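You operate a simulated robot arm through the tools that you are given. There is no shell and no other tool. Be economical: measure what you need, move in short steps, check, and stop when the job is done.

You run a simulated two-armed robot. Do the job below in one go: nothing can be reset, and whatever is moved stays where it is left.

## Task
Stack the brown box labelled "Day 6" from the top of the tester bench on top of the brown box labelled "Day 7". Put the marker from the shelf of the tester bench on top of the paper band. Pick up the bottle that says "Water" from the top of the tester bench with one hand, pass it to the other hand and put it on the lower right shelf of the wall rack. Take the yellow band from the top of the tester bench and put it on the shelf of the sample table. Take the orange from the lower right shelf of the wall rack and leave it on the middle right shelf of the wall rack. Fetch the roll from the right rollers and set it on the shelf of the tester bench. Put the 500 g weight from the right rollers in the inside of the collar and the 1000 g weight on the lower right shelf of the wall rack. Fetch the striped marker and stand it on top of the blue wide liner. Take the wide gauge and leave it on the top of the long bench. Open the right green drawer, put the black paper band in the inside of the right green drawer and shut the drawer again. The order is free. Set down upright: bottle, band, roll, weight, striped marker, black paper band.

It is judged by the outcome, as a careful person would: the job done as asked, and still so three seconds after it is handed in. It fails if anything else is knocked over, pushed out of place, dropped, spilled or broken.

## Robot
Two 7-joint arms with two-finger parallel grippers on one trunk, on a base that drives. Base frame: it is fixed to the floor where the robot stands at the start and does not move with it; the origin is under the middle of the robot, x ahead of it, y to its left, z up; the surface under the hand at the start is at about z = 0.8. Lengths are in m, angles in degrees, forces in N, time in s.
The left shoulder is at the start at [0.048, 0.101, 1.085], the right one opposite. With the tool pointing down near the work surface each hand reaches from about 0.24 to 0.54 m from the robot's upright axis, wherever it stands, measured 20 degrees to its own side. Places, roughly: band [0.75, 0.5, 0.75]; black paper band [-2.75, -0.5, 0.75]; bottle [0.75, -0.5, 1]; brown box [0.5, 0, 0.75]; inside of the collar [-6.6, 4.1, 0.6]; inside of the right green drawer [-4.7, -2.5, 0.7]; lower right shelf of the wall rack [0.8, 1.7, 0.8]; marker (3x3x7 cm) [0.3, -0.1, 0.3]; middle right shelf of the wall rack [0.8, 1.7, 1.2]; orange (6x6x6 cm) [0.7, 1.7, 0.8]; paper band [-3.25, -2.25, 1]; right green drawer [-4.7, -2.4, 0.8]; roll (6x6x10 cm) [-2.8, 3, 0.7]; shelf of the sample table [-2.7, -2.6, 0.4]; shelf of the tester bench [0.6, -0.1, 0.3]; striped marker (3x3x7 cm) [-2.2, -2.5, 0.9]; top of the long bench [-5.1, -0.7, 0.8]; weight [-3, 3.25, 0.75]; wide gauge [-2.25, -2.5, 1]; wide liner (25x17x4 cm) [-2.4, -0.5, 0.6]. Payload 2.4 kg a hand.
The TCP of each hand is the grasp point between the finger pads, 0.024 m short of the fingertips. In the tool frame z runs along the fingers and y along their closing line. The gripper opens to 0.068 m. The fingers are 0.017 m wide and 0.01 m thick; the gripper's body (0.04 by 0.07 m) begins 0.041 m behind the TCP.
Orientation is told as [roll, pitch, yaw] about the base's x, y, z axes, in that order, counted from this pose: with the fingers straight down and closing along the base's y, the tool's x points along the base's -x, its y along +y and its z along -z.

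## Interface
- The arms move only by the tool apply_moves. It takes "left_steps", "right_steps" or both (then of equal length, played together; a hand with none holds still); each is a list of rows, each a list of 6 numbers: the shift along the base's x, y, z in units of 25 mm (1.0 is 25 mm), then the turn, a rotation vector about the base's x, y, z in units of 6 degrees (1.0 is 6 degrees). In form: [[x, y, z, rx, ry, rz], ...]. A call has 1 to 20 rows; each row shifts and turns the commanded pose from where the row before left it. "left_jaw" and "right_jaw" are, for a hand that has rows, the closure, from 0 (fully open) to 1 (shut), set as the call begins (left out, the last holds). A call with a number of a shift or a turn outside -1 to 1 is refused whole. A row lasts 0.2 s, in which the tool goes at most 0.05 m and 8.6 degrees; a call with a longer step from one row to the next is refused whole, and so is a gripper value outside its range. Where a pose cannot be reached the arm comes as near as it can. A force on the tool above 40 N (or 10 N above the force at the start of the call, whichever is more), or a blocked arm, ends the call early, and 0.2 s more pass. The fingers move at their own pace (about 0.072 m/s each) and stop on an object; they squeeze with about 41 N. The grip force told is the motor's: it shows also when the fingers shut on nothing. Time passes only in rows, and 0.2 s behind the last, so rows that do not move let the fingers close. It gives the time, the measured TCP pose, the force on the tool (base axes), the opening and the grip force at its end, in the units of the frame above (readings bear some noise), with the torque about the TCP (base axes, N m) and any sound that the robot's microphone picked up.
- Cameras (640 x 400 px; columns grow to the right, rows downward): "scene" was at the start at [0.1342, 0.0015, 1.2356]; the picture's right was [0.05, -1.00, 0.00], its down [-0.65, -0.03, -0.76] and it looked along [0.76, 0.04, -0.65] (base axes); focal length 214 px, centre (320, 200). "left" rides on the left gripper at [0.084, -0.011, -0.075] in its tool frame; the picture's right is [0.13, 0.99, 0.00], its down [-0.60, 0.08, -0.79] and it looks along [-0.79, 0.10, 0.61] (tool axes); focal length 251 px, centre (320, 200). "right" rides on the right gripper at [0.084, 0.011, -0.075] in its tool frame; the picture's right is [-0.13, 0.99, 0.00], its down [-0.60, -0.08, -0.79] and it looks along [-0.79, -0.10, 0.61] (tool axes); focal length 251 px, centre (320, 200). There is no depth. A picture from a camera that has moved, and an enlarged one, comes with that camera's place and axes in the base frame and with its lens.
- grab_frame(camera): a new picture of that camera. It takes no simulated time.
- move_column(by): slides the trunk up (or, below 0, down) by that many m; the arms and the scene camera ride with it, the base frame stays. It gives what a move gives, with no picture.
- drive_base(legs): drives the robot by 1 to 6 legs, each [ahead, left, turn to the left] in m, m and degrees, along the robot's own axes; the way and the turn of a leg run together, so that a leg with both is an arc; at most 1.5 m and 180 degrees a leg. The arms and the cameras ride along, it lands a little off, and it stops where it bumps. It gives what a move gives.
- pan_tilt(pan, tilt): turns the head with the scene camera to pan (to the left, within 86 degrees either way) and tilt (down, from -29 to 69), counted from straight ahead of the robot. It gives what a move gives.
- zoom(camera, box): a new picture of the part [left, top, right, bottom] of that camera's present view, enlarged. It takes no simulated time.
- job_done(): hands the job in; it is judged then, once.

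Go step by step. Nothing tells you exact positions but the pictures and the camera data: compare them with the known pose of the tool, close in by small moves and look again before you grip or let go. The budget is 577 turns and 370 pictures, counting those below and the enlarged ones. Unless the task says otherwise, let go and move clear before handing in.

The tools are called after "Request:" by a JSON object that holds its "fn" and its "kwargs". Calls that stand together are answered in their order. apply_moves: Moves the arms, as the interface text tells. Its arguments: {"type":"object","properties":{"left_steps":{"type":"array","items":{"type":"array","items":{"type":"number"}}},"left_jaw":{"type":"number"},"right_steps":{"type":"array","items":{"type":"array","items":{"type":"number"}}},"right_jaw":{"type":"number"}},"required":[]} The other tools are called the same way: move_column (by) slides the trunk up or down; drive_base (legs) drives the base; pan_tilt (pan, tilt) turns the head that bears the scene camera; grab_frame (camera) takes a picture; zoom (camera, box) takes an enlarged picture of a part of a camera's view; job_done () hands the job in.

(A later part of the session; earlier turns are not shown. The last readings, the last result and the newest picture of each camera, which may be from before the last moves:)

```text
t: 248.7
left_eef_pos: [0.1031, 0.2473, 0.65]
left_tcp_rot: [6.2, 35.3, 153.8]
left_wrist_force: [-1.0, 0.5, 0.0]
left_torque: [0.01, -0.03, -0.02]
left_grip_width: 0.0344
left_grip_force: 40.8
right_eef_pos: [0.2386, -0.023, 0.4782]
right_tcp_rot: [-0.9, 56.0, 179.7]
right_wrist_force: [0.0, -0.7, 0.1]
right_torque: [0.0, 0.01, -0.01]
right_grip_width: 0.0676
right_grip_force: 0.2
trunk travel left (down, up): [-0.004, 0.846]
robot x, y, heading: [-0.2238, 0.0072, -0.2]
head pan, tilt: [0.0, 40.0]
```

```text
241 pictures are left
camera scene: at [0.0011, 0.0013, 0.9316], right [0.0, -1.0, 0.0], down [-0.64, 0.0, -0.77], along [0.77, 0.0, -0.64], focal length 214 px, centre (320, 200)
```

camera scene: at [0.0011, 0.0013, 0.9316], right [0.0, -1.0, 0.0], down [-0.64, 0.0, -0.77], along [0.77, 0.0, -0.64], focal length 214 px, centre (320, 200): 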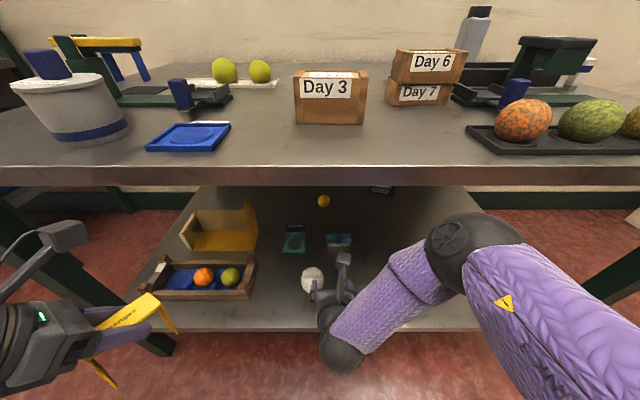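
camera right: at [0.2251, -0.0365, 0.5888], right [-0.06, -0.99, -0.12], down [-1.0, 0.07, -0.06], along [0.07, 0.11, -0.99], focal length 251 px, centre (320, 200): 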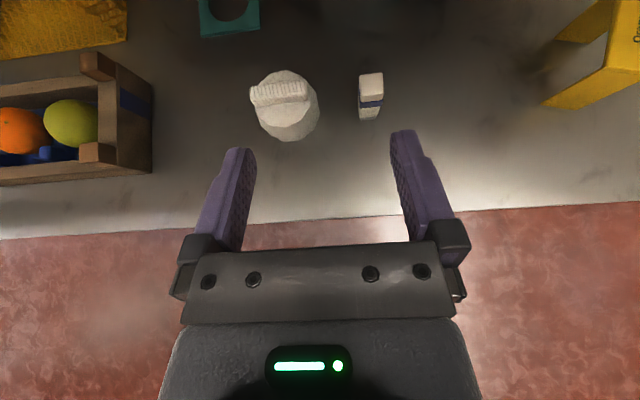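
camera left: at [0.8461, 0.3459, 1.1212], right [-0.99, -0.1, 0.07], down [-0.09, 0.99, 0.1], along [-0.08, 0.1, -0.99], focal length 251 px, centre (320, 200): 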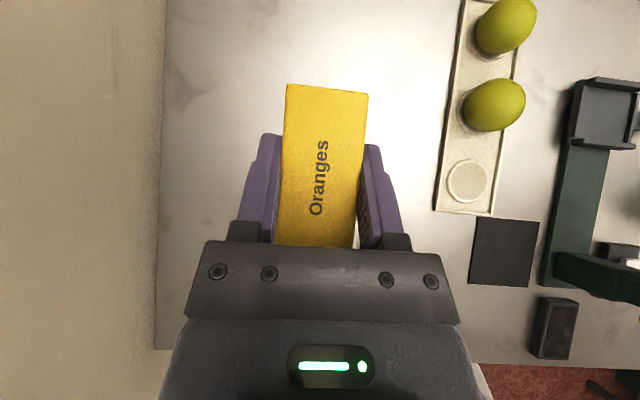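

Request:
{"fn": "apply_moves", "kwargs": {"right_jaw": 0.2, "right_steps": [[0.3, -0.43, -0.5, 0, 0, 0], [0.4, -0.43, -0.6, 0, 0, 0], [0.4, -0.43, -0.6, 0, 0, 0], [0.4, -0.43, -0.6, 0, 0, 0]]}}

Request:
{"fn": "grab_frame", "kwargs": {"camera": "right"}}

```text
t: 249.7
left_eef_pos: [0.1016, 0.2463, 0.649]
left_tcp_rot: [6.2, 35.4, 153.7]
left_wrist_force: [-0.3, 0.1, -0.4]
left_torque: [0.0, -0.02, -0.01]
left_grip_width: 0.0346
left_grip_force: 41.0
right_eef_pos: [0.2874, -0.0191, 0.4492]
right_tcp_rot: [-0.7, 55.8, 179.8]
right_wrist_force: [0.5, -0.4, 0.7]
right_torque: [0.01, -0.03, 0.01]
right_grip_width: 0.0545
right_grip_force: 0.1
right hand out of reach, approached as far as the arm can: row 1, 2, 3, 4
trunk travel left (down, up): [-0.004, 0.846]
robot x, y, heading: [-0.2237, -0.0015, -0.1]
head pan, tilt: [0.0, 40.0]
```

```text
240 pictures are left
camera right: at [0.2745, -0.0323, 0.5604], right [-0.07, -0.99, -0.11], down [-1.0, 0.07, -0.05], along [0.06, 0.11, -0.99], focal length 251 px, centre (320, 200)
```

right: 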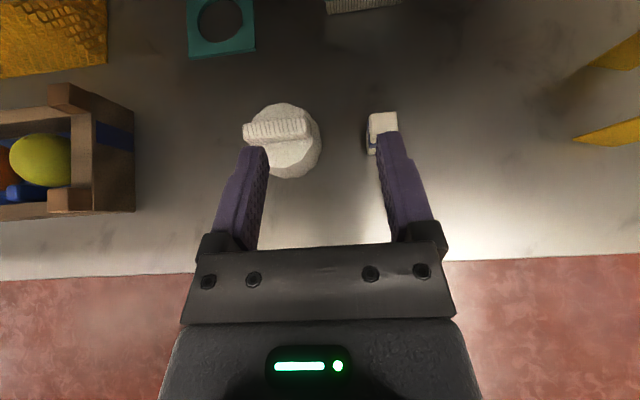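

Request:
{"fn": "apply_moves", "kwargs": {"right_steps": [[0, 0, 0, 0, 1, 0], [0, 0, 0, 0, 1, 0], [0, 0, -0.5, 0, 0.5, 0], [0, 0, -0.5, 0, 0, 0], [0, 0, -0.5, 0, 0, 0]]}}

Request:
{"fn": "drive_base", "kwargs": {"legs": [[0.02, -0.045, 0]]}}

Request:
{"fn": "grab_frame", "kwargs": {"camera": "right"}}

```text
t: 250.9
left_eef_pos: [0.1032, 0.2471, 0.649]
left_tcp_rot: [6.2, 35.4, 153.6]
left_wrist_force: [-0.2, 0.8, 0.2]
left_torque: [0.03, 0.0, -0.01]
left_grip_width: 0.0344
left_grip_force: 41.1
right_eef_pos: [0.2868, -0.0217, 0.4109]
right_tcp_rot: [-0.9, 41.2, 179.8]
right_wrist_force: [-0.4, -1.7, 0.0]
right_torque: [0.01, 0.02, 0.0]
right_grip_width: 0.0544
right_grip_force: 0.0
trunk travel left (down, up): [-0.004, 0.846]
robot x, y, heading: [-0.2226, 0.003, 0.1]
head pan, tilt: [0.0, 40.0]
```

```text
t: 251.9
left_eef_pos: [0.1221, 0.2019, 0.6505]
left_tcp_rot: [6.3, 35.5, 153.7]
left_wrist_force: [0.5, 1.3, 0.1]
left_torque: [0.0, -0.01, 0.02]
left_grip_width: 0.0342
left_grip_force: 41.1
right_eef_pos: [0.3076, -0.0657, 0.411]
right_tcp_rot: [-0.9, 41.0, 179.9]
right_wrist_force: [-0.1, 0.7, -0.3]
right_torque: [-0.02, 0.01, -0.03]
right_grip_width: 0.0546
right_grip_force: 0.0
trunk travel left (down, up): [-0.004, 0.846]
robot x, y, heading: [-0.2009, -0.0421, 0.0]
head pan, tilt: [0.0, 40.0]
```

```text
239 pictures are left
camera right: at [0.3232, -0.0779, 0.5226], right [-0.09, -0.99, -0.1], down [-0.98, 0.07, 0.2], along [-0.19, 0.11, -0.97], focal length 251 px, centre (320, 200)
```

right: 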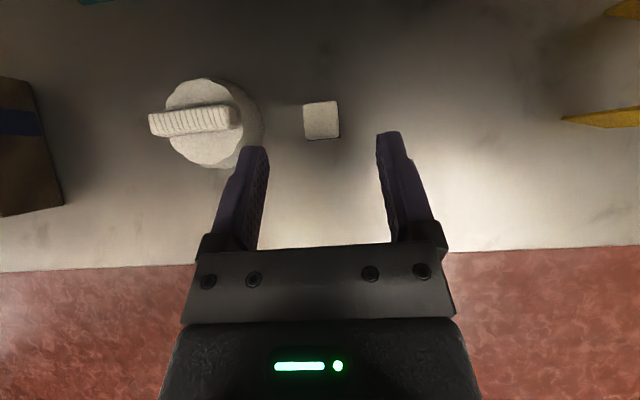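

Request:
{"fn": "apply_moves", "kwargs": {"right_jaw": 0.36, "right_steps": [[0.7, 0, 0, 0, 0, 0], [0.65, 0, 0, 0, 0, 0], [0, 0, -0.6, 0, 0, 0], [0, 0, -0.7, 0, 0, 0]]}}

Request:
{"fn": "grab_frame", "kwargs": {"camera": "right"}}

```text
t: 252.9
left_eef_pos: [0.1224, 0.2024, 0.6495]
left_tcp_rot: [6.2, 35.4, 153.7]
left_wrist_force: [0.0, -0.6, 0.1]
left_torque: [0.01, -0.04, 0.0]
left_grip_width: 0.0343
left_grip_force: 40.6
right_eef_pos: [0.3406, -0.0641, 0.3792]
right_tcp_rot: [-0.8, 40.9, 179.8]
right_wrist_force: [-0.8, 0.1, -1.3]
right_torque: [-0.03, -0.01, -0.01]
right_grip_width: 0.0433
right_grip_force: 0.0
trunk travel left (down, up): [-0.004, 0.846]
robot x, y, heading: [-0.2025, -0.0412, 0.1]
head pan, tilt: [0.0, 40.0]
```

```text
238 pictures are left
camera right: at [0.3559, -0.077, 0.4896], right [-0.09, -0.99, -0.1], down [-0.98, 0.07, 0.2], along [-0.19, 0.11, -0.97], focal length 251 px, centre (320, 200)
```

right: 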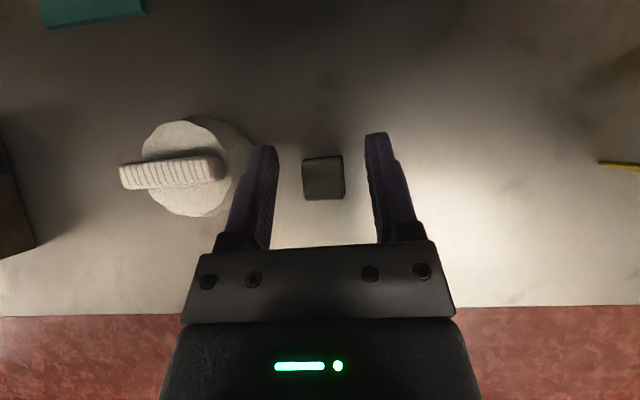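

Request:
{"fn": "apply_moves", "kwargs": {"right_steps": [[0.1, 0, -0.6, 0, 0, 0], [0, 0, -0.6, 0, 0, 0]]}}

Request:
{"fn": "apply_moves", "kwargs": {"right_jaw": 1, "right_steps": [[0, 0, 0, 0, 0, 0], [0, 0, 0, 0, 0, 0], [0, 0, 0, 0, 0, 0]]}}

Request:
{"fn": "apply_moves", "kwargs": {"right_steps": [[0, 0, 0.7, 0, 0, 0], [0, 0, 0.7, 0, 0, 0]]}}

Request:
{"fn": "grab_frame", "kwargs": {"camera": "right"}}

```text
t: 253.5
left_eef_pos: [0.1215, 0.2028, 0.6493]
left_tcp_rot: [6.2, 35.4, 153.6]
left_wrist_force: [0.1, -0.9, -0.7]
left_torque: [0.01, -0.04, 0.01]
left_grip_width: 0.0345
left_grip_force: 40.7
right_eef_pos: [0.3424, -0.0696, 0.354]
right_tcp_rot: [-0.9, 41.0, 179.8]
right_wrist_force: [-0.8, -0.7, -0.1]
right_torque: [0.07, 0.01, 0.03]
right_grip_width: 0.0435
right_grip_force: 0.0
right hand out of reach, approached as far as the arm can: row 2
trunk travel left (down, up): [-0.004, 0.846]
robot x, y, heading: [-0.2069, -0.04, -0.1]
head pan, tilt: [0.0, 40.0]
```

```text
t: 254.3
left_eef_pos: [0.1225, 0.2024, 0.6496]
left_tcp_rot: [6.3, 35.4, 153.6]
left_wrist_force: [-1.0, -0.2, 0.2]
left_torque: [0.01, 0.01, 0.0]
left_grip_width: 0.0344
left_grip_force: 40.9
right_eef_pos: [0.3417, -0.0718, 0.3544]
right_tcp_rot: [-0.9, 41.0, 179.8]
right_wrist_force: [-0.3, 0.0, 0.9]
right_torque: [0.03, 0.01, 0.01]
right_grip_width: 0.0203
right_grip_force: 38.0
trunk travel left (down, up): [-0.004, 0.846]
robot x, y, heading: [-0.2047, -0.0415, -0.0]
head pan, tilt: [0.0, 40.0]
```

```text
t: 254.9
left_eef_pos: [0.1235, 0.2028, 0.6498]
left_tcp_rot: [6.2, 35.4, 153.8]
left_wrist_force: [0.8, 0.3, -0.1]
left_torque: [0.0, 0.01, 0.0]
left_grip_width: 0.0344
left_grip_force: 41.1
right_eef_pos: [0.3575, -0.0646, 0.3765]
right_tcp_rot: [-1.0, 41.1, 179.7]
right_wrist_force: [0.1, -0.1, -0.1]
right_torque: [-0.04, 0.0, 0.01]
right_grip_width: 0.0202
right_grip_force: 37.4
right hand out of reach, approached as far as the arm can: row 1, 2
trunk travel left (down, up): [-0.004, 0.846]
robot x, y, heading: [-0.2045, -0.0445, -0.2]
head pan, tilt: [0.0, 40.0]
```

```text
237 pictures are left
camera right: at [0.3726, -0.0771, 0.4876], right [-0.09, -0.99, -0.1], down [-0.98, 0.07, 0.2], along [-0.19, 0.11, -0.97], focal length 251 px, centre (320, 200)
```

right: 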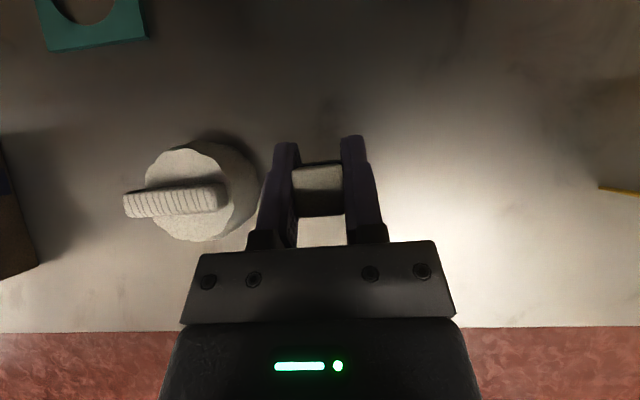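

Marker is gripped. Raise a little with the trunk and back out.

Request:
{"fn": "move_column", "kwargs": {"by": 0.06}}

Request:
{"fn": "drive_base", "kwargs": {"legs": [[-0.4, 0, 0]]}}

Request:
{"fn": "grab_frame", "kwargs": {"camera": "scene"}}

```text
t: 255.9
left_eef_pos: [0.123, 0.2025, 0.7102]
left_tcp_rot: [6.4, 35.4, 153.7]
left_wrist_force: [0.0, -0.3, 0.7]
left_torque: [0.02, 0.01, 0.01]
left_grip_width: 0.0342
left_grip_force: 41.2
right_eef_pos: [0.3664, -0.0651, 0.4632]
right_tcp_rot: [-0.9, 44.3, 179.7]
right_wrist_force: [-0.7, -0.5, -0.4]
right_torque: [0.01, 0.06, 0.02]
right_grip_width: 0.0197
right_grip_force: 37.6
trunk travel left (down, up): [-0.064, 0.786]
robot x, y, heading: [-0.2016, -0.0391, 0.1]
head pan, tilt: [0.0, 40.0]
```

```text
t: 258.4
left_eef_pos: [-0.2738, 0.2033, 0.7089]
left_tcp_rot: [6.3, 35.4, 153.4]
left_wrist_force: [0.6, -0.2, 0.5]
left_torque: [0.02, -0.02, -0.04]
left_grip_width: 0.0343
left_grip_force: 41.3
right_eef_pos: [-0.0326, -0.0662, 0.4636]
right_tcp_rot: [-1.0, 44.3, 179.4]
right_wrist_force: [0.2, -0.3, -1.0]
right_torque: [0.0, 0.0, -0.01]
right_grip_width: 0.0198
right_grip_force: 38.0
trunk travel left (down, up): [-0.064, 0.786]
robot x, y, heading: [-0.602, -0.0414, -0.7]
head pan, tilt: [0.0, 40.0]
```

```text
236 pictures are left
camera scene: at [-0.3998, -0.0423, 0.9946], right [-0.01, -1.0, 0.0], down [-0.64, 0.01, -0.77], along [0.77, -0.01, -0.64], focal length 214 px, centre (320, 200)
```

scene: 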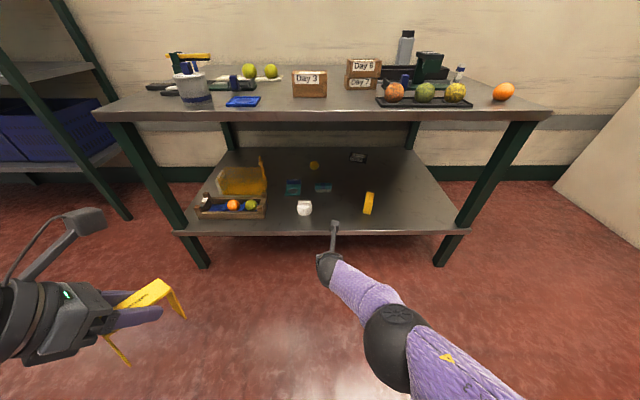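

Marker retrieved. Raise the trunk, turn around toward -x and survey the route.

Request:
{"fn": "move_column", "kwargs": {"by": 0.36}}

Request:
{"fn": "apply_moves", "kwargs": {"right_steps": [[-0.8, 0, 0.3, 0, 0, 0], [-0.8, 0, 0.3, 0, 0, 0], [-0.8, 0, 0.3, 0, 0, 0], [-0.8, 0, 0.3, 0, 0, 0], [-0.8, 0, 0.3, 0, 0, 0], [-0.8, 0, 0.3, 0, 0, 0]]}}

Request:
{"fn": "drive_base", "kwargs": {"legs": [[0, 0, -110]]}}

Request:
{"fn": "pan_tilt", "kwargs": {"pan": 0, "tilt": 25}}

Request:
{"fn": "grab_frame", "kwargs": {"camera": "scene"}}

Request:
{"fn": "pan_tilt", "kwargs": {"pan": -70, "tilt": 25}}

Request:
{"fn": "grab_frame", "kwargs": {"camera": "scene"}}

```text
t: 261.9
left_eef_pos: [-0.2731, 0.2045, 1.0691]
left_tcp_rot: [6.1, 35.4, 153.5]
left_wrist_force: [-0.7, 0.3, -0.5]
left_torque: [-0.03, 0.03, 0.02]
left_grip_width: 0.0341
left_grip_force: 41.1
right_eef_pos: [-0.013, -0.0671, 0.9652]
right_tcp_rot: [-1.0, 59.4, 179.4]
right_wrist_force: [-0.3, -0.4, -0.2]
right_torque: [0.0, 0.0, -0.04]
right_grip_width: 0.0201
right_grip_force: 37.3
trunk travel left (down, up): [-0.424, 0.426]
robot x, y, heading: [-0.6032, -0.0363, -0.6]
head pan, tilt: [0.0, 40.0]
```

```text
t: 263.2
left_eef_pos: [-0.2748, 0.2025, 1.0701]
left_tcp_rot: [6.2, 35.4, 153.4]
left_wrist_force: [-0.2, -0.3, -0.3]
left_torque: [0.02, 0.02, 0.03]
left_grip_width: 0.0345
left_grip_force: 41.0
right_eef_pos: [-0.1334, -0.0669, 1.0094]
right_tcp_rot: [-0.9, 59.3, 179.3]
right_wrist_force: [0.3, 0.3, 0.3]
right_torque: [0.03, -0.01, -0.02]
right_grip_width: 0.02
right_grip_force: 37.7
trunk travel left (down, up): [-0.424, 0.426]
robot x, y, heading: [-0.5991, -0.0357, -0.8]
head pan, tilt: [0.0, 40.0]
```

```text
t: 268.3
left_eef_pos: [-0.4912, -0.4294, 1.07]
left_tcp_rot: [6.1, 35.4, 42.7]
left_wrist_force: [0.0, -0.1, -0.9]
left_torque: [0.02, 0.02, 0.0]
left_grip_width: 0.0346
left_grip_force: 41.4
right_eef_pos: [-0.7942, -0.4672, 1.0087]
right_tcp_rot: [-1.0, 59.3, 68.7]
right_wrist_force: [-0.5, -0.5, -0.3]
right_torque: [0.01, -0.01, -0.04]
right_grip_width: 0.0201
right_grip_force: 37.9
trunk travel left (down, up): [-0.424, 0.426]
robot x, y, heading: [-0.6, -0.0415, -111.4]
head pan, tilt: [0.0, 40.0]
```

```text
t: 269.1
left_eef_pos: [-0.49, -0.4291, 1.0691]
left_tcp_rot: [6.2, 35.4, 42.7]
left_wrist_force: [0.5, 0.3, 0.4]
left_torque: [0.02, 0.0, 0.01]
left_grip_width: 0.0344
left_grip_force: 41.1
right_eef_pos: [-0.7937, -0.4658, 1.0096]
right_tcp_rot: [-1.0, 59.3, 68.7]
right_wrist_force: [0.2, -0.6, -0.3]
right_torque: [-0.04, 0.01, 0.01]
right_grip_width: 0.02
right_grip_force: 37.6
trunk travel left (down, up): [-0.424, 0.426]
robot x, y, heading: [-0.6, -0.0379, -111.3]
head pan, tilt: [0.0, 25.0]
```

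```text
235 pictures are left
camera scene: at [-0.6435, -0.1533, 1.3848], right [-0.93, 0.36, 0.0], down [0.15, 0.4, -0.91], along [-0.33, -0.84, -0.42], focal length 214 px, centre (320, 200)
```

scene: 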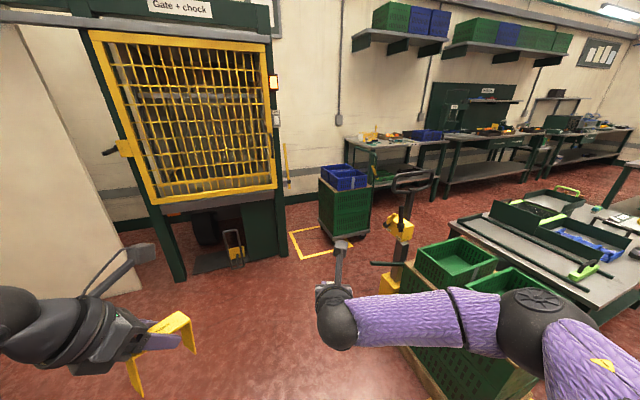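

```text
t: 270.5
left_eef_pos: [-0.4911, -0.4283, 1.0707]
left_tcp_rot: [6.3, 35.4, 42.7]
left_wrist_force: [0.4, -0.3, -0.9]
left_torque: [-0.01, 0.03, 0.01]
left_grip_width: 0.0345
left_grip_force: 40.7
right_eef_pos: [-0.7932, -0.4663, 1.0087]
right_tcp_rot: [-1.1, 59.3, 68.8]
right_wrist_force: [-0.8, 0.2, -0.1]
right_torque: [0.0, 0.01, -0.03]
right_grip_width: 0.0203
right_grip_force: 37.4
trunk travel left (down, up): [-0.424, 0.426]
robot x, y, heading: [-0.5991, -0.0369, -111.1]
head pan, tilt: [-70.0, 25.0]
```

```text
234 pictures are left
camera scene: at [-0.7024, -0.0656, 1.3849], right [0.02, 1.0, 0.0], down [0.42, -0.01, -0.91], along [-0.91, 0.02, -0.42], focal length 214 px, centre (320, 200)
```

scene: 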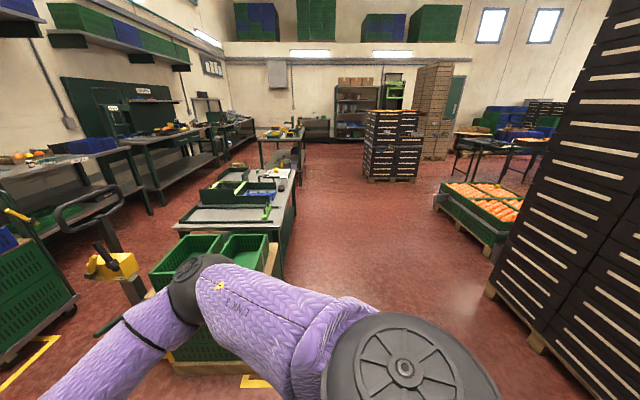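

The aisle north of the centre bench (y≈0.4) is free; the sample table is along the wall at y≈-2.6. I'll drive along the aisle to x≈-3.6, pass between the benches, and approach.

Request:
{"fn": "drive_base", "kwargs": {"legs": [[0, 0, -69], [0.4, -0.45, 0], [1.4, 0, 0], [1.15, 0, 0]]}}

Request:
{"fn": "pan_tilt", "kwargs": {"pan": 60, "tilt": 25}}

Request:
{"fn": "grab_frame", "kwargs": {"camera": "scene"}}

```text
t: 288.8
left_eef_pos: [-3.8557, 0.0711, 1.0694]
left_tcp_rot: [6.2, 35.5, -24.2]
left_wrist_force: [-1.2, -0.3, 0.0]
left_torque: [0.01, 0.01, -0.03]
left_grip_width: 0.0344
left_grip_force: 41.0
right_eef_pos: [-4.0099, 0.3349, 1.0086]
right_tcp_rot: [-1.1, 59.3, 1.7]
right_wrist_force: [-0.1, -0.3, -0.3]
right_torque: [0.0, -0.01, -0.01]
right_grip_width: 0.0201
right_grip_force: 37.8
trunk travel left (down, up): [-0.424, 0.426]
robot x, y, heading: [-3.5385, 0.3245, -178.4]
head pan, tilt: [-70.0, 25.0]
```

```text
t: 290.9
left_eef_pos: [-3.8556, 0.072, 1.0697]
left_tcp_rot: [6.2, 35.4, -24.1]
left_wrist_force: [-0.4, 0.3, -0.5]
left_torque: [-0.01, -0.01, 0.01]
left_grip_width: 0.0345
left_grip_force: 41.0
right_eef_pos: [-4.0095, 0.3343, 1.0087]
right_tcp_rot: [-1.0, 59.3, 1.8]
right_wrist_force: [0.3, 0.1, -1.6]
right_torque: [0.03, 0.0, 0.05]
right_grip_width: 0.02
right_grip_force: 38.0
trunk travel left (down, up): [-0.424, 0.426]
robot x, y, heading: [-3.5387, 0.3204, -178.2]
head pan, tilt: [60.0, 25.0]
```

```text
233 pictures are left
camera scene: at [-3.6107, 0.2409, 1.3849], right [-0.88, 0.47, 0.0], down [0.2, 0.37, -0.91], along [-0.43, -0.8, -0.42], focal length 214 px, centre (320, 200)
```

scene: 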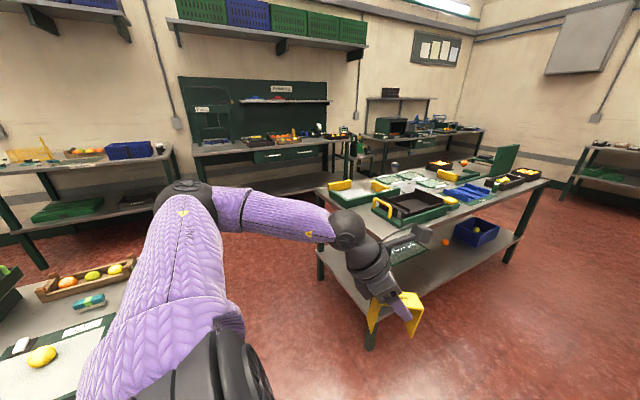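

Request:
{"fn": "drive_base", "kwargs": {"legs": [[0, 0, 88.2], [1.35, -0.05, 0]]}}

Request:
{"fn": "pan_tilt", "kwargs": {"pan": 30, "tilt": 25}}

Request:
{"fn": "grab_frame", "kwargs": {"camera": "scene"}}

```text
t: 301.4
left_eef_pos: [-3.3716, -1.3442, 1.0696]
left_tcp_rot: [6.2, 35.4, 62.9]
left_wrist_force: [0.6, -0.4, -0.8]
left_torque: [0.02, -0.01, 0.01]
left_grip_width: 0.0345
left_grip_force: 40.8
right_eef_pos: [-3.6414, -1.4828, 1.0099]
right_tcp_rot: [-1.0, 59.3, 88.8]
right_wrist_force: [0.3, 0.1, -0.6]
right_torque: [0.01, 0.02, 0.0]
right_grip_width: 0.0202
right_grip_force: 37.7
trunk travel left (down, up): [-0.424, 0.426]
robot x, y, heading: [-3.6046, -1.0181, -91.1]
head pan, tilt: [60.0, 25.0]
```

```text
t: 302.3
left_eef_pos: [-3.371, -1.3438, 1.0692]
left_tcp_rot: [6.3, 35.4, 62.9]
left_wrist_force: [-0.6, -0.1, -0.3]
left_torque: [-0.01, 0.01, -0.05]
left_grip_width: 0.0346
left_grip_force: 40.6
right_eef_pos: [-3.6429, -1.4833, 1.0077]
right_tcp_rot: [-0.9, 59.4, 88.7]
right_wrist_force: [0.2, 0.5, 0.0]
right_torque: [-0.02, -0.01, 0.0]
right_grip_width: 0.0203
right_grip_force: 37.5
trunk travel left (down, up): [-0.424, 0.426]
robot x, y, heading: [-3.61, -1.0155, -91.0]
head pan, tilt: [30.0, 25.0]
```

```text
232 pictures are left
camera scene: at [-3.5638, -1.1267, 1.3849], right [-0.87, -0.49, 0.0], down [-0.21, 0.37, -0.91], along [0.44, -0.79, -0.42], focal length 214 px, centre (320, 200)
```

scene: 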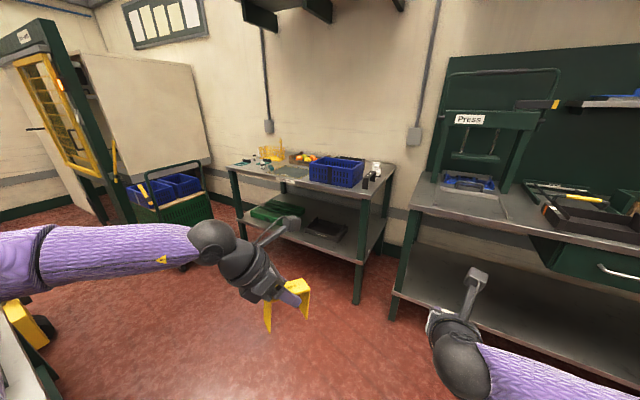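

The sample table is ahead-left. Moving in front of it.

Request:
{"fn": "drive_base", "kwargs": {"legs": [[0.3, 0.75, 1]]}}

Request:
{"fn": "pan_tilt", "kwargs": {"pan": 0, "tilt": 35}}

Request:
{"fn": "grab_frame", "kwargs": {"camera": "scene"}}

```text
t: 304.7
left_eef_pos: [-3.0555, -1.4221, 1.0697]
left_tcp_rot: [6.3, 35.3, 76.8]
left_wrist_force: [-0.7, 0.2, -0.3]
left_torque: [0.03, -0.01, 0.01]
left_grip_width: 0.0343
left_grip_force: 41.2
right_eef_pos: [-3.2863, -1.6226, 1.0096]
right_tcp_rot: [-0.9, 59.3, 102.7]
right_wrist_force: [0.2, 0.4, 0.2]
right_torque: [-0.03, -0.02, 0.01]
right_grip_width: 0.0202
right_grip_force: 37.4
trunk travel left (down, up): [-0.424, 0.426]
robot x, y, heading: [-3.3641, -1.1583, -76.9]
head pan, tilt: [30.0, 25.0]
stopped in leg 1: the robot was blocked; the commanded pose is now the measured one
```

```text
t: 305.6
left_eef_pos: [-3.0549, -1.4214, 1.0695]
left_tcp_rot: [6.3, 35.5, 76.7]
left_wrist_force: [-0.8, -0.1, -0.2]
left_torque: [0.0, 0.02, 0.01]
left_grip_width: 0.0346
left_grip_force: 40.7
right_eef_pos: [-3.286, -1.6222, 1.01]
right_tcp_rot: [-1.0, 59.3, 102.8]
right_wrist_force: [0.0, -0.2, -0.8]
right_torque: [0.03, 0.02, -0.02]
right_grip_width: 0.0202
right_grip_force: 37.5
trunk travel left (down, up): [-0.424, 0.426]
robot x, y, heading: [-3.3679, -1.158, -77.0]
head pan, tilt: [0.0, 35.0]
```

```text
231 pictures are left
camera scene: at [-3.3388, -1.2753, 1.3692], right [-0.97, -0.22, 0.0], down [-0.13, 0.56, -0.82], along [0.18, -0.8, -0.57], focal length 214 px, centre (320, 200)
```

scene: 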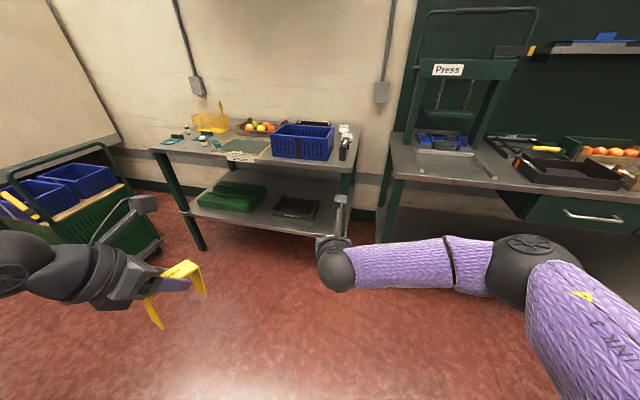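

The base bumped the centre bench's end. I'll move south first, then east.

Request:
{"fn": "drive_base", "kwargs": {"legs": [[0.3, -0.09, -13], [0, 0.65, 0]]}}

Request:
{"fn": "grab_frame", "kwargs": {"camera": "scene"}}

Request:
{"fn": "pan_tilt", "kwargs": {"pan": 86, "tilt": 25}}

Request:
{"fn": "grab_frame", "kwargs": {"camera": "scene"}}

```text
t: 310.9
left_eef_pos: [-2.5409, -1.7983, 1.0694]
left_tcp_rot: [6.3, 35.4, 62.9]
left_wrist_force: [-0.4, 0.9, 0.5]
left_torque: [-0.02, 0.01, -0.02]
left_grip_width: 0.0344
left_grip_force: 41.4
right_eef_pos: [-2.8112, -1.9393, 1.0088]
right_tcp_rot: [-0.9, 59.3, 88.9]
right_wrist_force: [0.5, 0.3, -0.9]
right_torque: [0.04, 0.03, -0.01]
right_grip_width: 0.0204
right_grip_force: 37.5
trunk travel left (down, up): [-0.424, 0.426]
robot x, y, heading: [-2.7769, -1.4705, -91.3]
head pan, tilt: [0.0, 35.0]
```

```text
230 pictures are left
camera scene: at [-2.7795, -1.5895, 1.3691], right [-1.0, 0.02, 0.0], down [0.01, 0.57, -0.82], along [-0.01, -0.82, -0.57], focal length 214 px, centre (320, 200)
```

scene: 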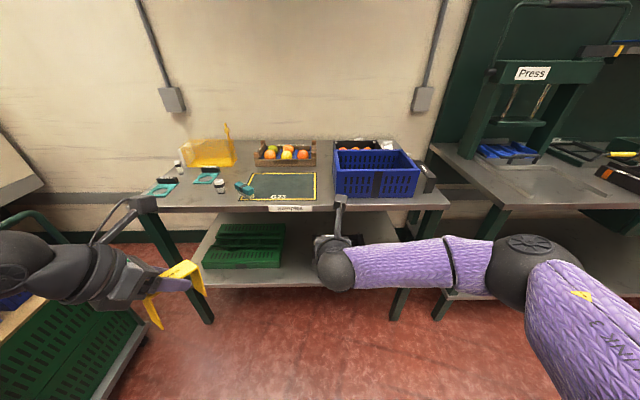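

```text
t: 312.5
left_eef_pos: [-2.5413, -1.7986, 1.0703]
left_tcp_rot: [6.3, 35.4, 62.9]
left_wrist_force: [-1.2, -0.5, 0.9]
left_torque: [0.02, 0.0, 0.0]
left_grip_width: 0.0345
left_grip_force: 41.2
right_eef_pos: [-2.812, -1.9381, 1.0086]
right_tcp_rot: [-0.9, 59.3, 88.9]
right_wrist_force: [-0.5, -1.2, -0.6]
right_torque: [-0.02, -0.03, 0.02]
right_grip_width: 0.0203
right_grip_force: 37.4
trunk travel left (down, up): [-0.424, 0.426]
robot x, y, heading: [-2.7785, -1.47, -90.8]
head pan, tilt: [85.9, 25.0]
```

```text
229 pictures are left
camera scene: at [-2.6864, -1.5096, 1.3849], right [-0.09, -1.0, 0.0], down [-0.42, 0.04, -0.91], along [0.9, -0.08, -0.42], focal length 214 px, centre (320, 200)
```

scene: 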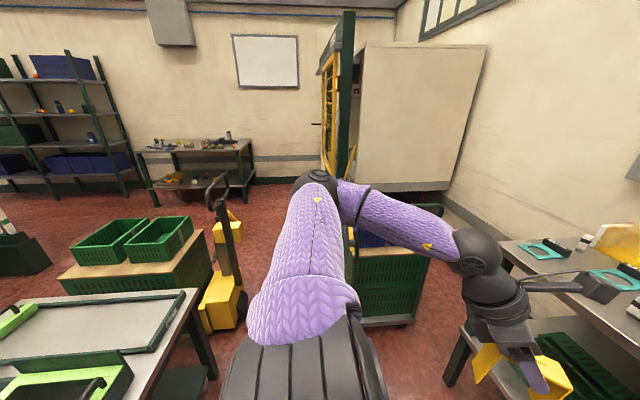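

Request:
{"fn": "pan_tilt", "kwargs": {"pan": 0, "tilt": 35}}

Request:
{"fn": "zoom", "kwargs": {"camera": "scene", "box": [140, 110, 330, 230]}}

Request:
{"fn": "zoom", "kwargs": {"camera": "scene", "box": [310, 120, 470, 220]}}

```text
t: 314.1
left_eef_pos: [-2.5408, -1.7992, 1.0685]
left_tcp_rot: [6.4, 35.3, 62.8]
left_wrist_force: [0.2, 0.1, -0.2]
left_torque: [0.0, -0.02, -0.01]
left_grip_width: 0.0344
left_grip_force: 41.3
right_eef_pos: [-2.8123, -1.9375, 1.0083]
right_tcp_rot: [-0.9, 59.3, 88.9]
right_wrist_force: [0.3, 0.7, 0.3]
right_torque: [-0.06, 0.0, 0.0]
right_grip_width: 0.0201
right_grip_force: 37.3
trunk travel left (down, up): [-0.424, 0.426]
robot x, y, heading: [-2.7804, -1.4664, -90.7]
head pan, tilt: [0.0, 35.0]
```

```text
3.33 times, centred on (235, 170) of scene
camera zoom: at [-2.7797, -1.5895, 1.3691], right [-1.0, 0.02, 0.0], down [0.01, 0.57, -0.82], along [-0.01, -0.82, -0.57], focal length 715 px, centre (603, 300)
```

zoom: 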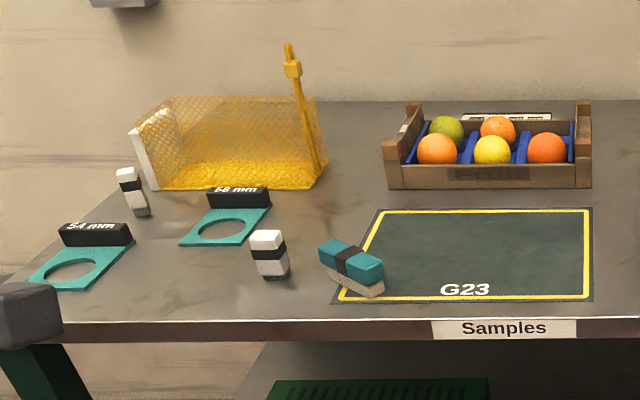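

```text
4.00 times, centred on (390, 170) of scene
camera zoom: at [-2.7797, -1.5895, 1.3691], right [-1.0, 0.02, 0.0], down [0.01, 0.57, -0.82], along [-0.01, -0.82, -0.57], focal length 858 px, centre (40, 320)
```

zoom: 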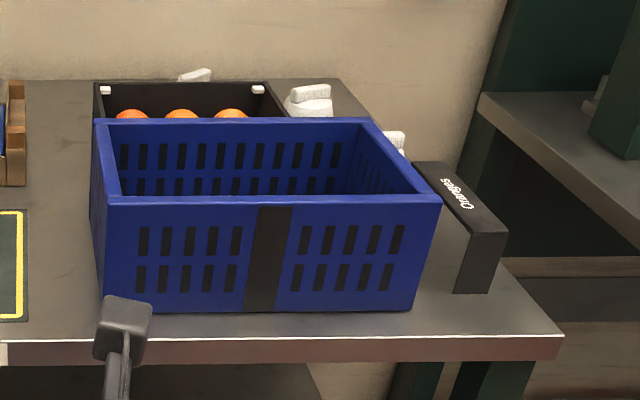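

I see the sample table (z≈0.85): "54 mm" and "68 mm" gauges, two striped markers, and the dark "Oranges" paper band at the right end near (-3.28, -2.4). I'll move right to face the paper band with the marker.

Request:
{"fn": "drive_base", "kwargs": {"legs": [[0.3, -0.45, 0.7]]}}

Request:
{"fn": "grab_frame", "kwargs": {"camera": "scene"}}

Request:
{"fn": "grab_frame", "kwargs": {"camera": "right"}}

```text
t: 317.3
left_eef_pos: [-3.0022, -2.0893, 1.0707]
left_tcp_rot: [6.3, 35.3, 63.5]
left_wrist_force: [0.7, 0.5, 0.0]
left_torque: [-0.02, 0.0, 0.02]
left_grip_width: 0.0345
left_grip_force: 40.9
right_eef_pos: [-3.2721, -2.2331, 1.0082]
right_tcp_rot: [-1.1, 59.3, 89.4]
right_wrist_force: [-0.6, 0.3, -0.3]
right_torque: [-0.01, 0.01, 0.02]
right_grip_width: 0.0204
right_grip_force: 37.7
trunk travel left (down, up): [-0.424, 0.426]
robot x, y, heading: [-3.2446, -1.7647, -90.5]
head pan, tilt: [0.0, 35.0]
```

```text
226 pictures are left
camera scene: at [-3.2431, -1.8825, 1.3691], right [-1.0, 0.01, 0.0], down [0.0, 0.57, -0.82], along [-0.01, -0.82, -0.57], focal length 214 px, centre (320, 200)
```

scene: 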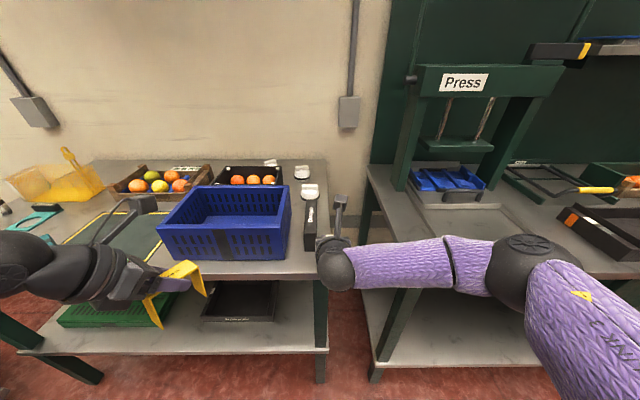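

```text
225 pictures are left
camera right: at [-3.2822, -2.2105, 1.1187], right [-0.99, 0.06, -0.12], down [0.08, 0.99, -0.11], along [0.11, -0.12, -0.99], focal length 251 px, centre (320, 200)
```

right: 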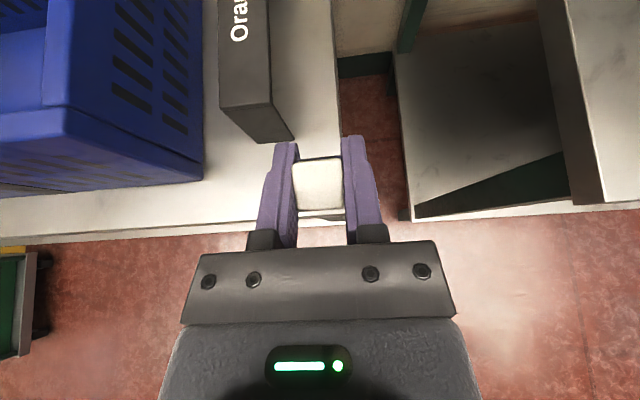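

Request:
{"fn": "zoom", "kwargs": {"camera": "scene", "box": [270, 160, 350, 270]}}

```text
3.64 times, centred on (310, 215) of scene
camera zoom: at [-3.2431, -1.8825, 1.3691], right [-1.0, 0.01, 0.0], down [0.0, 0.57, -0.82], along [-0.01, -0.82, -0.57], focal length 780 px, centre (356, 146)
```

zoom: 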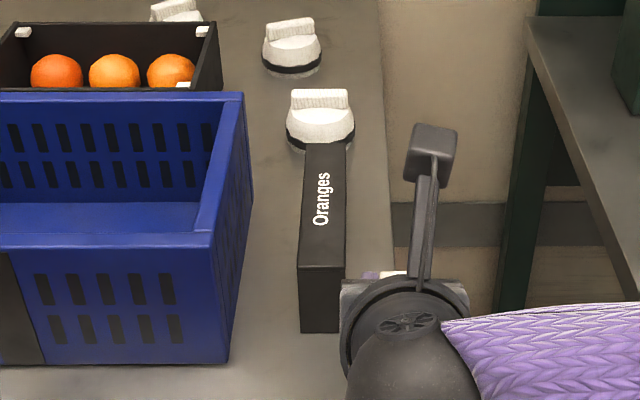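

Triangulating gives table top z≈0.912, and the paper band's plate at x≈-3.222, y -2.29…-2.45, top z≈0.979. I'll raise the marker, restore its upright pitch (41°) and move forward.

Request:
{"fn": "apply_moves", "kwargs": {"right_steps": [[0, 0, 1, 0, 0, 0], [0, 0, 1, 1, 0, 0], [0.4, 0, 1, 1, 0, 0], [0.4, 0, 1, 1, 0, 0], [0.4, 0, 0, 0.05, 0, 0], [0.4, 0, 0, 0, 0, 0], [0.3, 0, 0, 0, 0, 0]]}}

Request:
{"fn": "drive_base", "kwargs": {"legs": [[0.1, 0, 0]]}}

Request:
{"fn": "grab_frame", "kwargs": {"camera": "right"}}

Request:
{"fn": "grab_frame", "kwargs": {"camera": "scene"}}

```text
t: 318.9
left_eef_pos: [-3.0018, -2.0903, 1.07]
left_tcp_rot: [6.3, 35.5, 63.5]
left_wrist_force: [0.2, -0.2, -0.5]
left_torque: [-0.01, 0.03, 0.03]
left_grip_width: 0.0346
left_grip_force: 41.2
right_eef_pos: [-3.224, -2.2315, 1.1088]
right_tcp_rot: [-0.7, 41.0, 89.6]
right_wrist_force: [0.1, 0.1, -0.2]
right_torque: [0.03, -0.03, 0.04]
right_grip_width: 0.0198
right_grip_force: 37.7
trunk travel left (down, up): [-0.424, 0.426]
robot x, y, heading: [-3.2443, -1.7649, -90.3]
head pan, tilt: [0.0, 35.0]
```

```text
t: 320.0
left_eef_pos: [-3.0029, -2.1901, 1.0693]
left_tcp_rot: [6.3, 35.4, 63.4]
left_wrist_force: [0.4, 0.1, 0.3]
left_torque: [0.01, 0.0, -0.01]
left_grip_width: 0.0347
left_grip_force: 40.9
right_eef_pos: [-3.2245, -2.3309, 1.1088]
right_tcp_rot: [-0.7, 40.9, 89.7]
right_wrist_force: [0.3, 0.7, 0.0]
right_torque: [-0.01, 0.01, 0.0]
right_grip_width: 0.0203
right_grip_force: 38.1
trunk travel left (down, up): [-0.424, 0.426]
robot x, y, heading: [-3.2444, -1.8635, -90.4]
head pan, tilt: [0.0, 35.0]
```

```text
223 pictures are left
camera right: at [-3.2357, -2.345, 1.2198], right [-0.99, 0.1, -0.09], down [0.08, 0.98, 0.2], along [0.11, 0.2, -0.97], focal length 251 px, centre (320, 200)
```

right: 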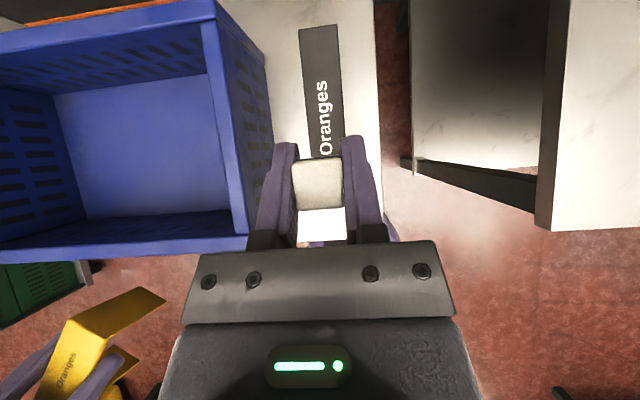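

```text
222 pictures are left
camera scene: at [-3.2436, -1.9819, 1.369], right [-1.0, 0.01, 0.0], down [0.0, 0.57, -0.82], along [-0.01, -0.82, -0.57], focal length 214 px, centre (320, 200)
```

scene: 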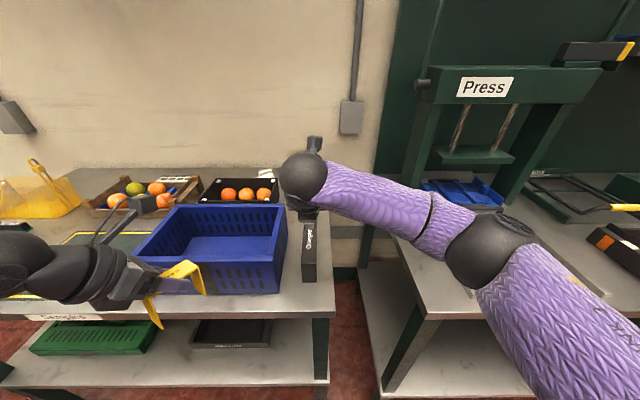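

Request:
{"fn": "apply_moves", "kwargs": {"left_steps": [[0, 0.3, 0.8, 0, 0, 0], [0, 0.3, 0.8, 0, 0, 0], [0, 0.3, 0.8, 0, 0, 0]], "right_steps": [[0.1, -0.5, 0, 0, 0, 0], [0, -0.5, -0.5, 0, 0, 0], [0, -0.56, -0.8, 0, 0, 0]]}}

Request:
{"fn": "grab_frame", "kwargs": {"camera": "right"}}

Request:
{"fn": "zoom", "kwargs": {"camera": "scene", "box": [250, 130, 370, 300]}}

```text
t: 320.8
left_eef_pos: [-3.0038, -2.1644, 1.1299]
left_tcp_rot: [6.4, 35.5, 63.5]
left_wrist_force: [0.5, 0.0, 0.0]
left_torque: [-0.01, 0.01, 0.01]
left_grip_width: 0.0344
left_grip_force: 41.2
right_eef_pos: [-3.2226, -2.3692, 1.0772]
right_tcp_rot: [-0.8, 41.0, 89.6]
right_wrist_force: [0.4, 0.0, -1.3]
right_torque: [0.02, 0.01, 0.0]
right_grip_width: 0.0201
right_grip_force: 37.5
trunk travel left (down, up): [-0.424, 0.426]
robot x, y, heading: [-3.2452, -1.86, -90.5]
head pan, tilt: [0.0, 35.0]
```

```text
221 pictures are left
camera right: at [-3.2334, -2.383, 1.1877], right [-0.99, 0.1, -0.09], down [0.08, 0.98, 0.2], along [0.11, 0.19, -0.97], focal length 251 px, centre (320, 200)
```

right: 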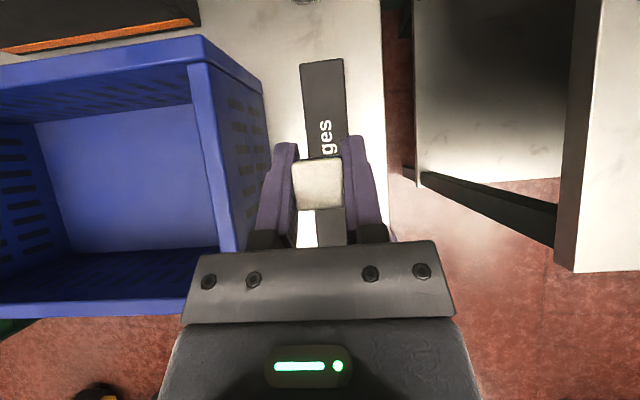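

```text
2.35 times, centred on (310, 215) of scene
camera zoom: at [-3.2437, -1.9808, 1.3691], right [-1.0, 0.01, 0.0], down [0.0, 0.57, -0.82], along [-0.01, -0.82, -0.57], focal length 505 px, centre (344, 165)
```

zoom: 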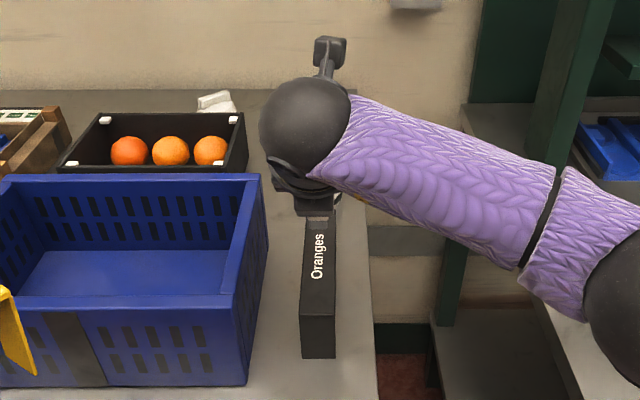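

Request:
{"fn": "apply_moves", "kwargs": {"right_steps": [[0, 0, -0.8, 0, 0, 0], [0, 0, -0.7, 0, 0, 0]]}}

Request:
{"fn": "grab_frame", "kwargs": {"camera": "right"}}

```text
t: 321.4
left_eef_pos: [-3.0036, -2.1646, 1.13]
left_tcp_rot: [6.3, 35.3, 63.3]
left_wrist_force: [0.8, -0.9, -0.5]
left_torque: [0.0, 0.02, 0.0]
left_grip_width: 0.0345
left_grip_force: 40.8
right_eef_pos: [-3.2218, -2.3688, 1.0392]
right_tcp_rot: [-0.7, 41.0, 89.5]
right_wrist_force: [0.5, -0.3, 0.2]
right_torque: [0.02, 0.03, -0.01]
right_grip_width: 0.0202
right_grip_force: 37.9
trunk travel left (down, up): [-0.424, 0.426]
robot x, y, heading: [-3.2403, -1.8609, -90.4]
head pan, tilt: [0.0, 35.0]
```

```text
219 pictures are left
camera right: at [-3.2328, -2.3836, 1.1499], right [-0.99, 0.1, -0.09], down [0.08, 0.98, 0.2], along [0.11, 0.19, -0.97], focal length 251 px, centre (320, 200)
```

right: 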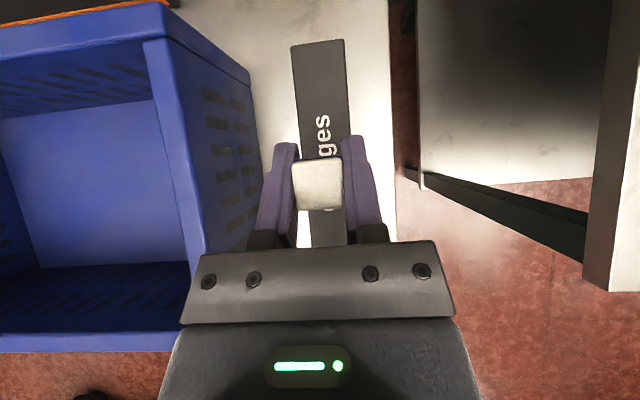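

Request:
{"fn": "apply_moves", "kwargs": {"right_steps": [[0, 0, -0.2, 0, 0, 0], [0, 0, -0.2, 0, 0, 0]]}}

Request:
{"fn": "apply_moves", "kwargs": {"right_steps": [[0, 0, -0.1, 0, 0, 0], [0, 0, -0.1, 0, 0, 0]]}}

```text
t: 322.0
left_eef_pos: [-3.0043, -2.1642, 1.131]
left_tcp_rot: [6.3, 35.3, 63.3]
left_wrist_force: [0.1, -0.1, 1.0]
left_torque: [-0.02, 0.03, 0.01]
left_grip_width: 0.0348
left_grip_force: 41.1
right_eef_pos: [-3.2224, -2.3679, 1.029]
right_tcp_rot: [-0.7, 41.0, 89.6]
right_wrist_force: [-0.7, 0.1, -1.1]
right_torque: [-0.03, -0.03, 0.0]
right_grip_width: 0.0203
right_grip_force: 37.8
trunk travel left (down, up): [-0.424, 0.426]
robot x, y, heading: [-3.2448, -1.8614, -90.4]
head pan, tilt: [0.0, 35.0]
```

```text
t: 322.6
left_eef_pos: [-3.0033, -2.1623, 1.1301]
left_tcp_rot: [6.2, 35.6, 63.4]
left_wrist_force: [-0.5, -0.1, 0.9]
left_torque: [0.0, 0.04, -0.02]
left_grip_width: 0.0343
left_grip_force: 41.5
right_eef_pos: [-3.2218, -2.3678, 1.0266]
right_tcp_rot: [-0.8, 41.3, 89.6]
right_wrist_force: [-0.7, -2.2, 20.5]
right_torque: [-0.02, 0.09, 0.0]
right_grip_width: 0.0202
right_grip_force: 38.1
trunk travel left (down, up): [-0.424, 0.426]
robot x, y, heading: [-3.2448, -1.8617, -90.5]
head pan, tilt: [0.0, 35.0]
```

Contact exactly as predicted. Ease off and release.

Request:
{"fn": "apply_moves", "kwargs": {"right_steps": [[0, 0, 0.1, 0, 0, 0]]}}

Request:
{"fn": "apply_moves", "kwargs": {"right_jaw": 0.4, "right_steps": [[0, 0, 0, 0, 0, 0], [0, 0, 0, 0, 0, 0], [0, 0, 0, 0, 0, 0]]}}

Request:
{"fn": "grab_frame", "kwargs": {"camera": "right"}}

```text
t: 323.0
left_eef_pos: [-3.0053, -2.1636, 1.1304]
left_tcp_rot: [6.2, 35.3, 63.4]
left_wrist_force: [0.8, -0.1, -1.0]
left_torque: [-0.03, -0.04, 0.0]
left_grip_width: 0.0345
left_grip_force: 41.3
right_eef_pos: [-3.2234, -2.3683, 1.028]
right_tcp_rot: [-0.6, 41.1, 89.6]
right_wrist_force: [1.1, -2.1, 15.7]
right_torque: [-0.13, -0.03, 0.03]
right_grip_width: 0.0204
right_grip_force: 37.9
trunk travel left (down, up): [-0.424, 0.426]
robot x, y, heading: [-3.2448, -1.8627, -90.7]
head pan, tilt: [0.0, 35.0]
```

```text
t: 323.8
left_eef_pos: [-3.0036, -2.1636, 1.1301]
left_tcp_rot: [6.3, 35.4, 63.4]
left_wrist_force: [0.8, 1.0, -0.5]
left_torque: [-0.02, 0.0, -0.01]
left_grip_width: 0.0347
left_grip_force: 41.1
right_eef_pos: [-3.223, -2.3696, 1.0254]
right_tcp_rot: [-0.8, 41.0, 89.5]
right_wrist_force: [-0.8, -0.6, 0.0]
right_torque: [0.03, -0.01, -0.03]
right_grip_width: 0.0408
right_grip_force: 0.1
trunk travel left (down, up): [-0.424, 0.426]
robot x, y, heading: [-3.2439, -1.8627, -90.2]
head pan, tilt: [0.0, 35.0]
```

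```text
218 pictures are left
camera right: at [-3.2332, -2.3832, 1.1371], right [-0.99, 0.1, -0.09], down [0.08, 0.98, 0.2], along [0.11, 0.19, -0.97], focal length 251 px, centre (320, 200)
```

right: 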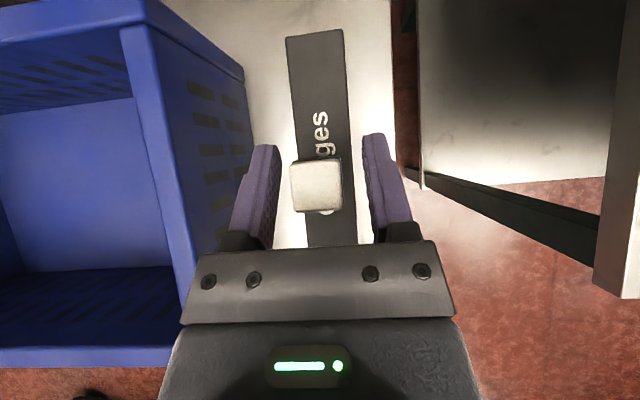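

Standing. Lift straight up and check.

Request:
{"fn": "apply_moves", "kwargs": {"right_steps": [[0, 0, 0.5, 0, 0, 0], [0, 0, 1, 0, 0, 0], [0, 0, 1, 0, 0, 0], [0, 0.3, 1, 0, 0, 0], [0, 0.5, 0.6, 0, 0, 0]]}}

Request:
{"fn": "drive_base", "kwargs": {"legs": [[-0.25, 0, 0]]}}

Request:
{"fn": "grab_frame", "kwargs": {"camera": "scene"}}

Request:
{"fn": "zoom", "kwargs": {"camera": "scene", "box": [270, 140, 350, 260]}}

```text
t: 325.0
left_eef_pos: [-3.0039, -2.1648, 1.1299]
left_tcp_rot: [6.2, 35.4, 63.4]
left_wrist_force: [0.1, 0.0, -0.6]
left_torque: [-0.01, 0.0, 0.0]
left_grip_width: 0.0345
left_grip_force: 40.6
right_eef_pos: [-3.2217, -2.3495, 1.1299]
right_tcp_rot: [-0.7, 41.0, 89.6]
right_wrist_force: [0.7, 0.5, -0.5]
right_torque: [0.01, 0.03, -0.01]
right_grip_width: 0.0407
right_grip_force: 0.0
trunk travel left (down, up): [-0.424, 0.426]
robot x, y, heading: [-3.2378, -1.859, -90.5]
head pan, tilt: [0.0, 35.0]
```

```text
t: 326.9
left_eef_pos: [-3.0008, -1.9147, 1.1301]
left_tcp_rot: [6.3, 35.4, 63.4]
left_wrist_force: [0.5, 0.5, 0.6]
left_torque: [0.01, 0.0, 0.06]
left_grip_width: 0.0347
left_grip_force: 41.0
right_eef_pos: [-3.22, -2.1, 1.1287]
right_tcp_rot: [-0.7, 41.0, 89.7]
right_wrist_force: [0.8, 0.3, 1.0]
right_torque: [0.0, 0.0, -0.02]
right_grip_width: 0.0406
right_grip_force: 0.1
trunk travel left (down, up): [-0.424, 0.426]
robot x, y, heading: [-3.2421, -1.6151, -90.3]
head pan, tilt: [0.0, 35.0]
```

```text
217 pictures are left
camera scene: at [-3.2416, -1.7313, 1.3692], right [-1.0, 0.01, 0.0], down [0.0, 0.57, -0.82], along [-0.01, -0.82, -0.57], focal length 214 px, centre (320, 200)
```

scene: 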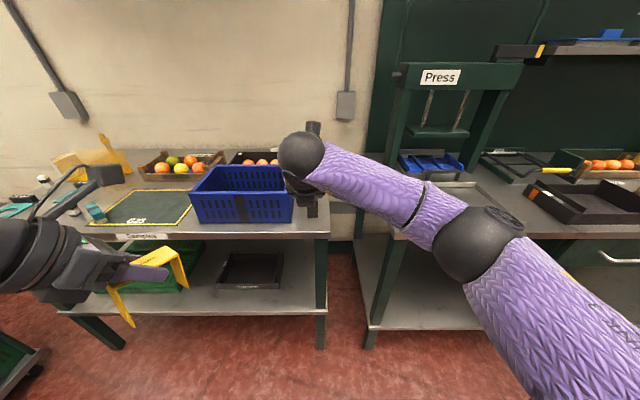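

```text
3.33 times, centred on (310, 200) of scene
camera zoom: at [-3.2416, -1.7313, 1.3692], right [-1.0, 0.01, 0.0], down [0.0, 0.57, -0.82], along [-0.01, -0.82, -0.57], focal length 715 px, centre (353, 200)
```

zoom: 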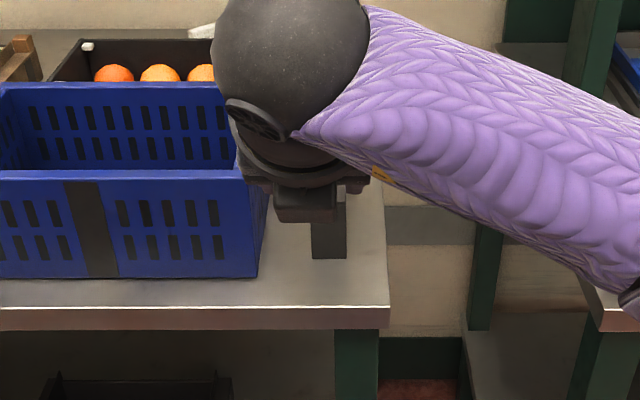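

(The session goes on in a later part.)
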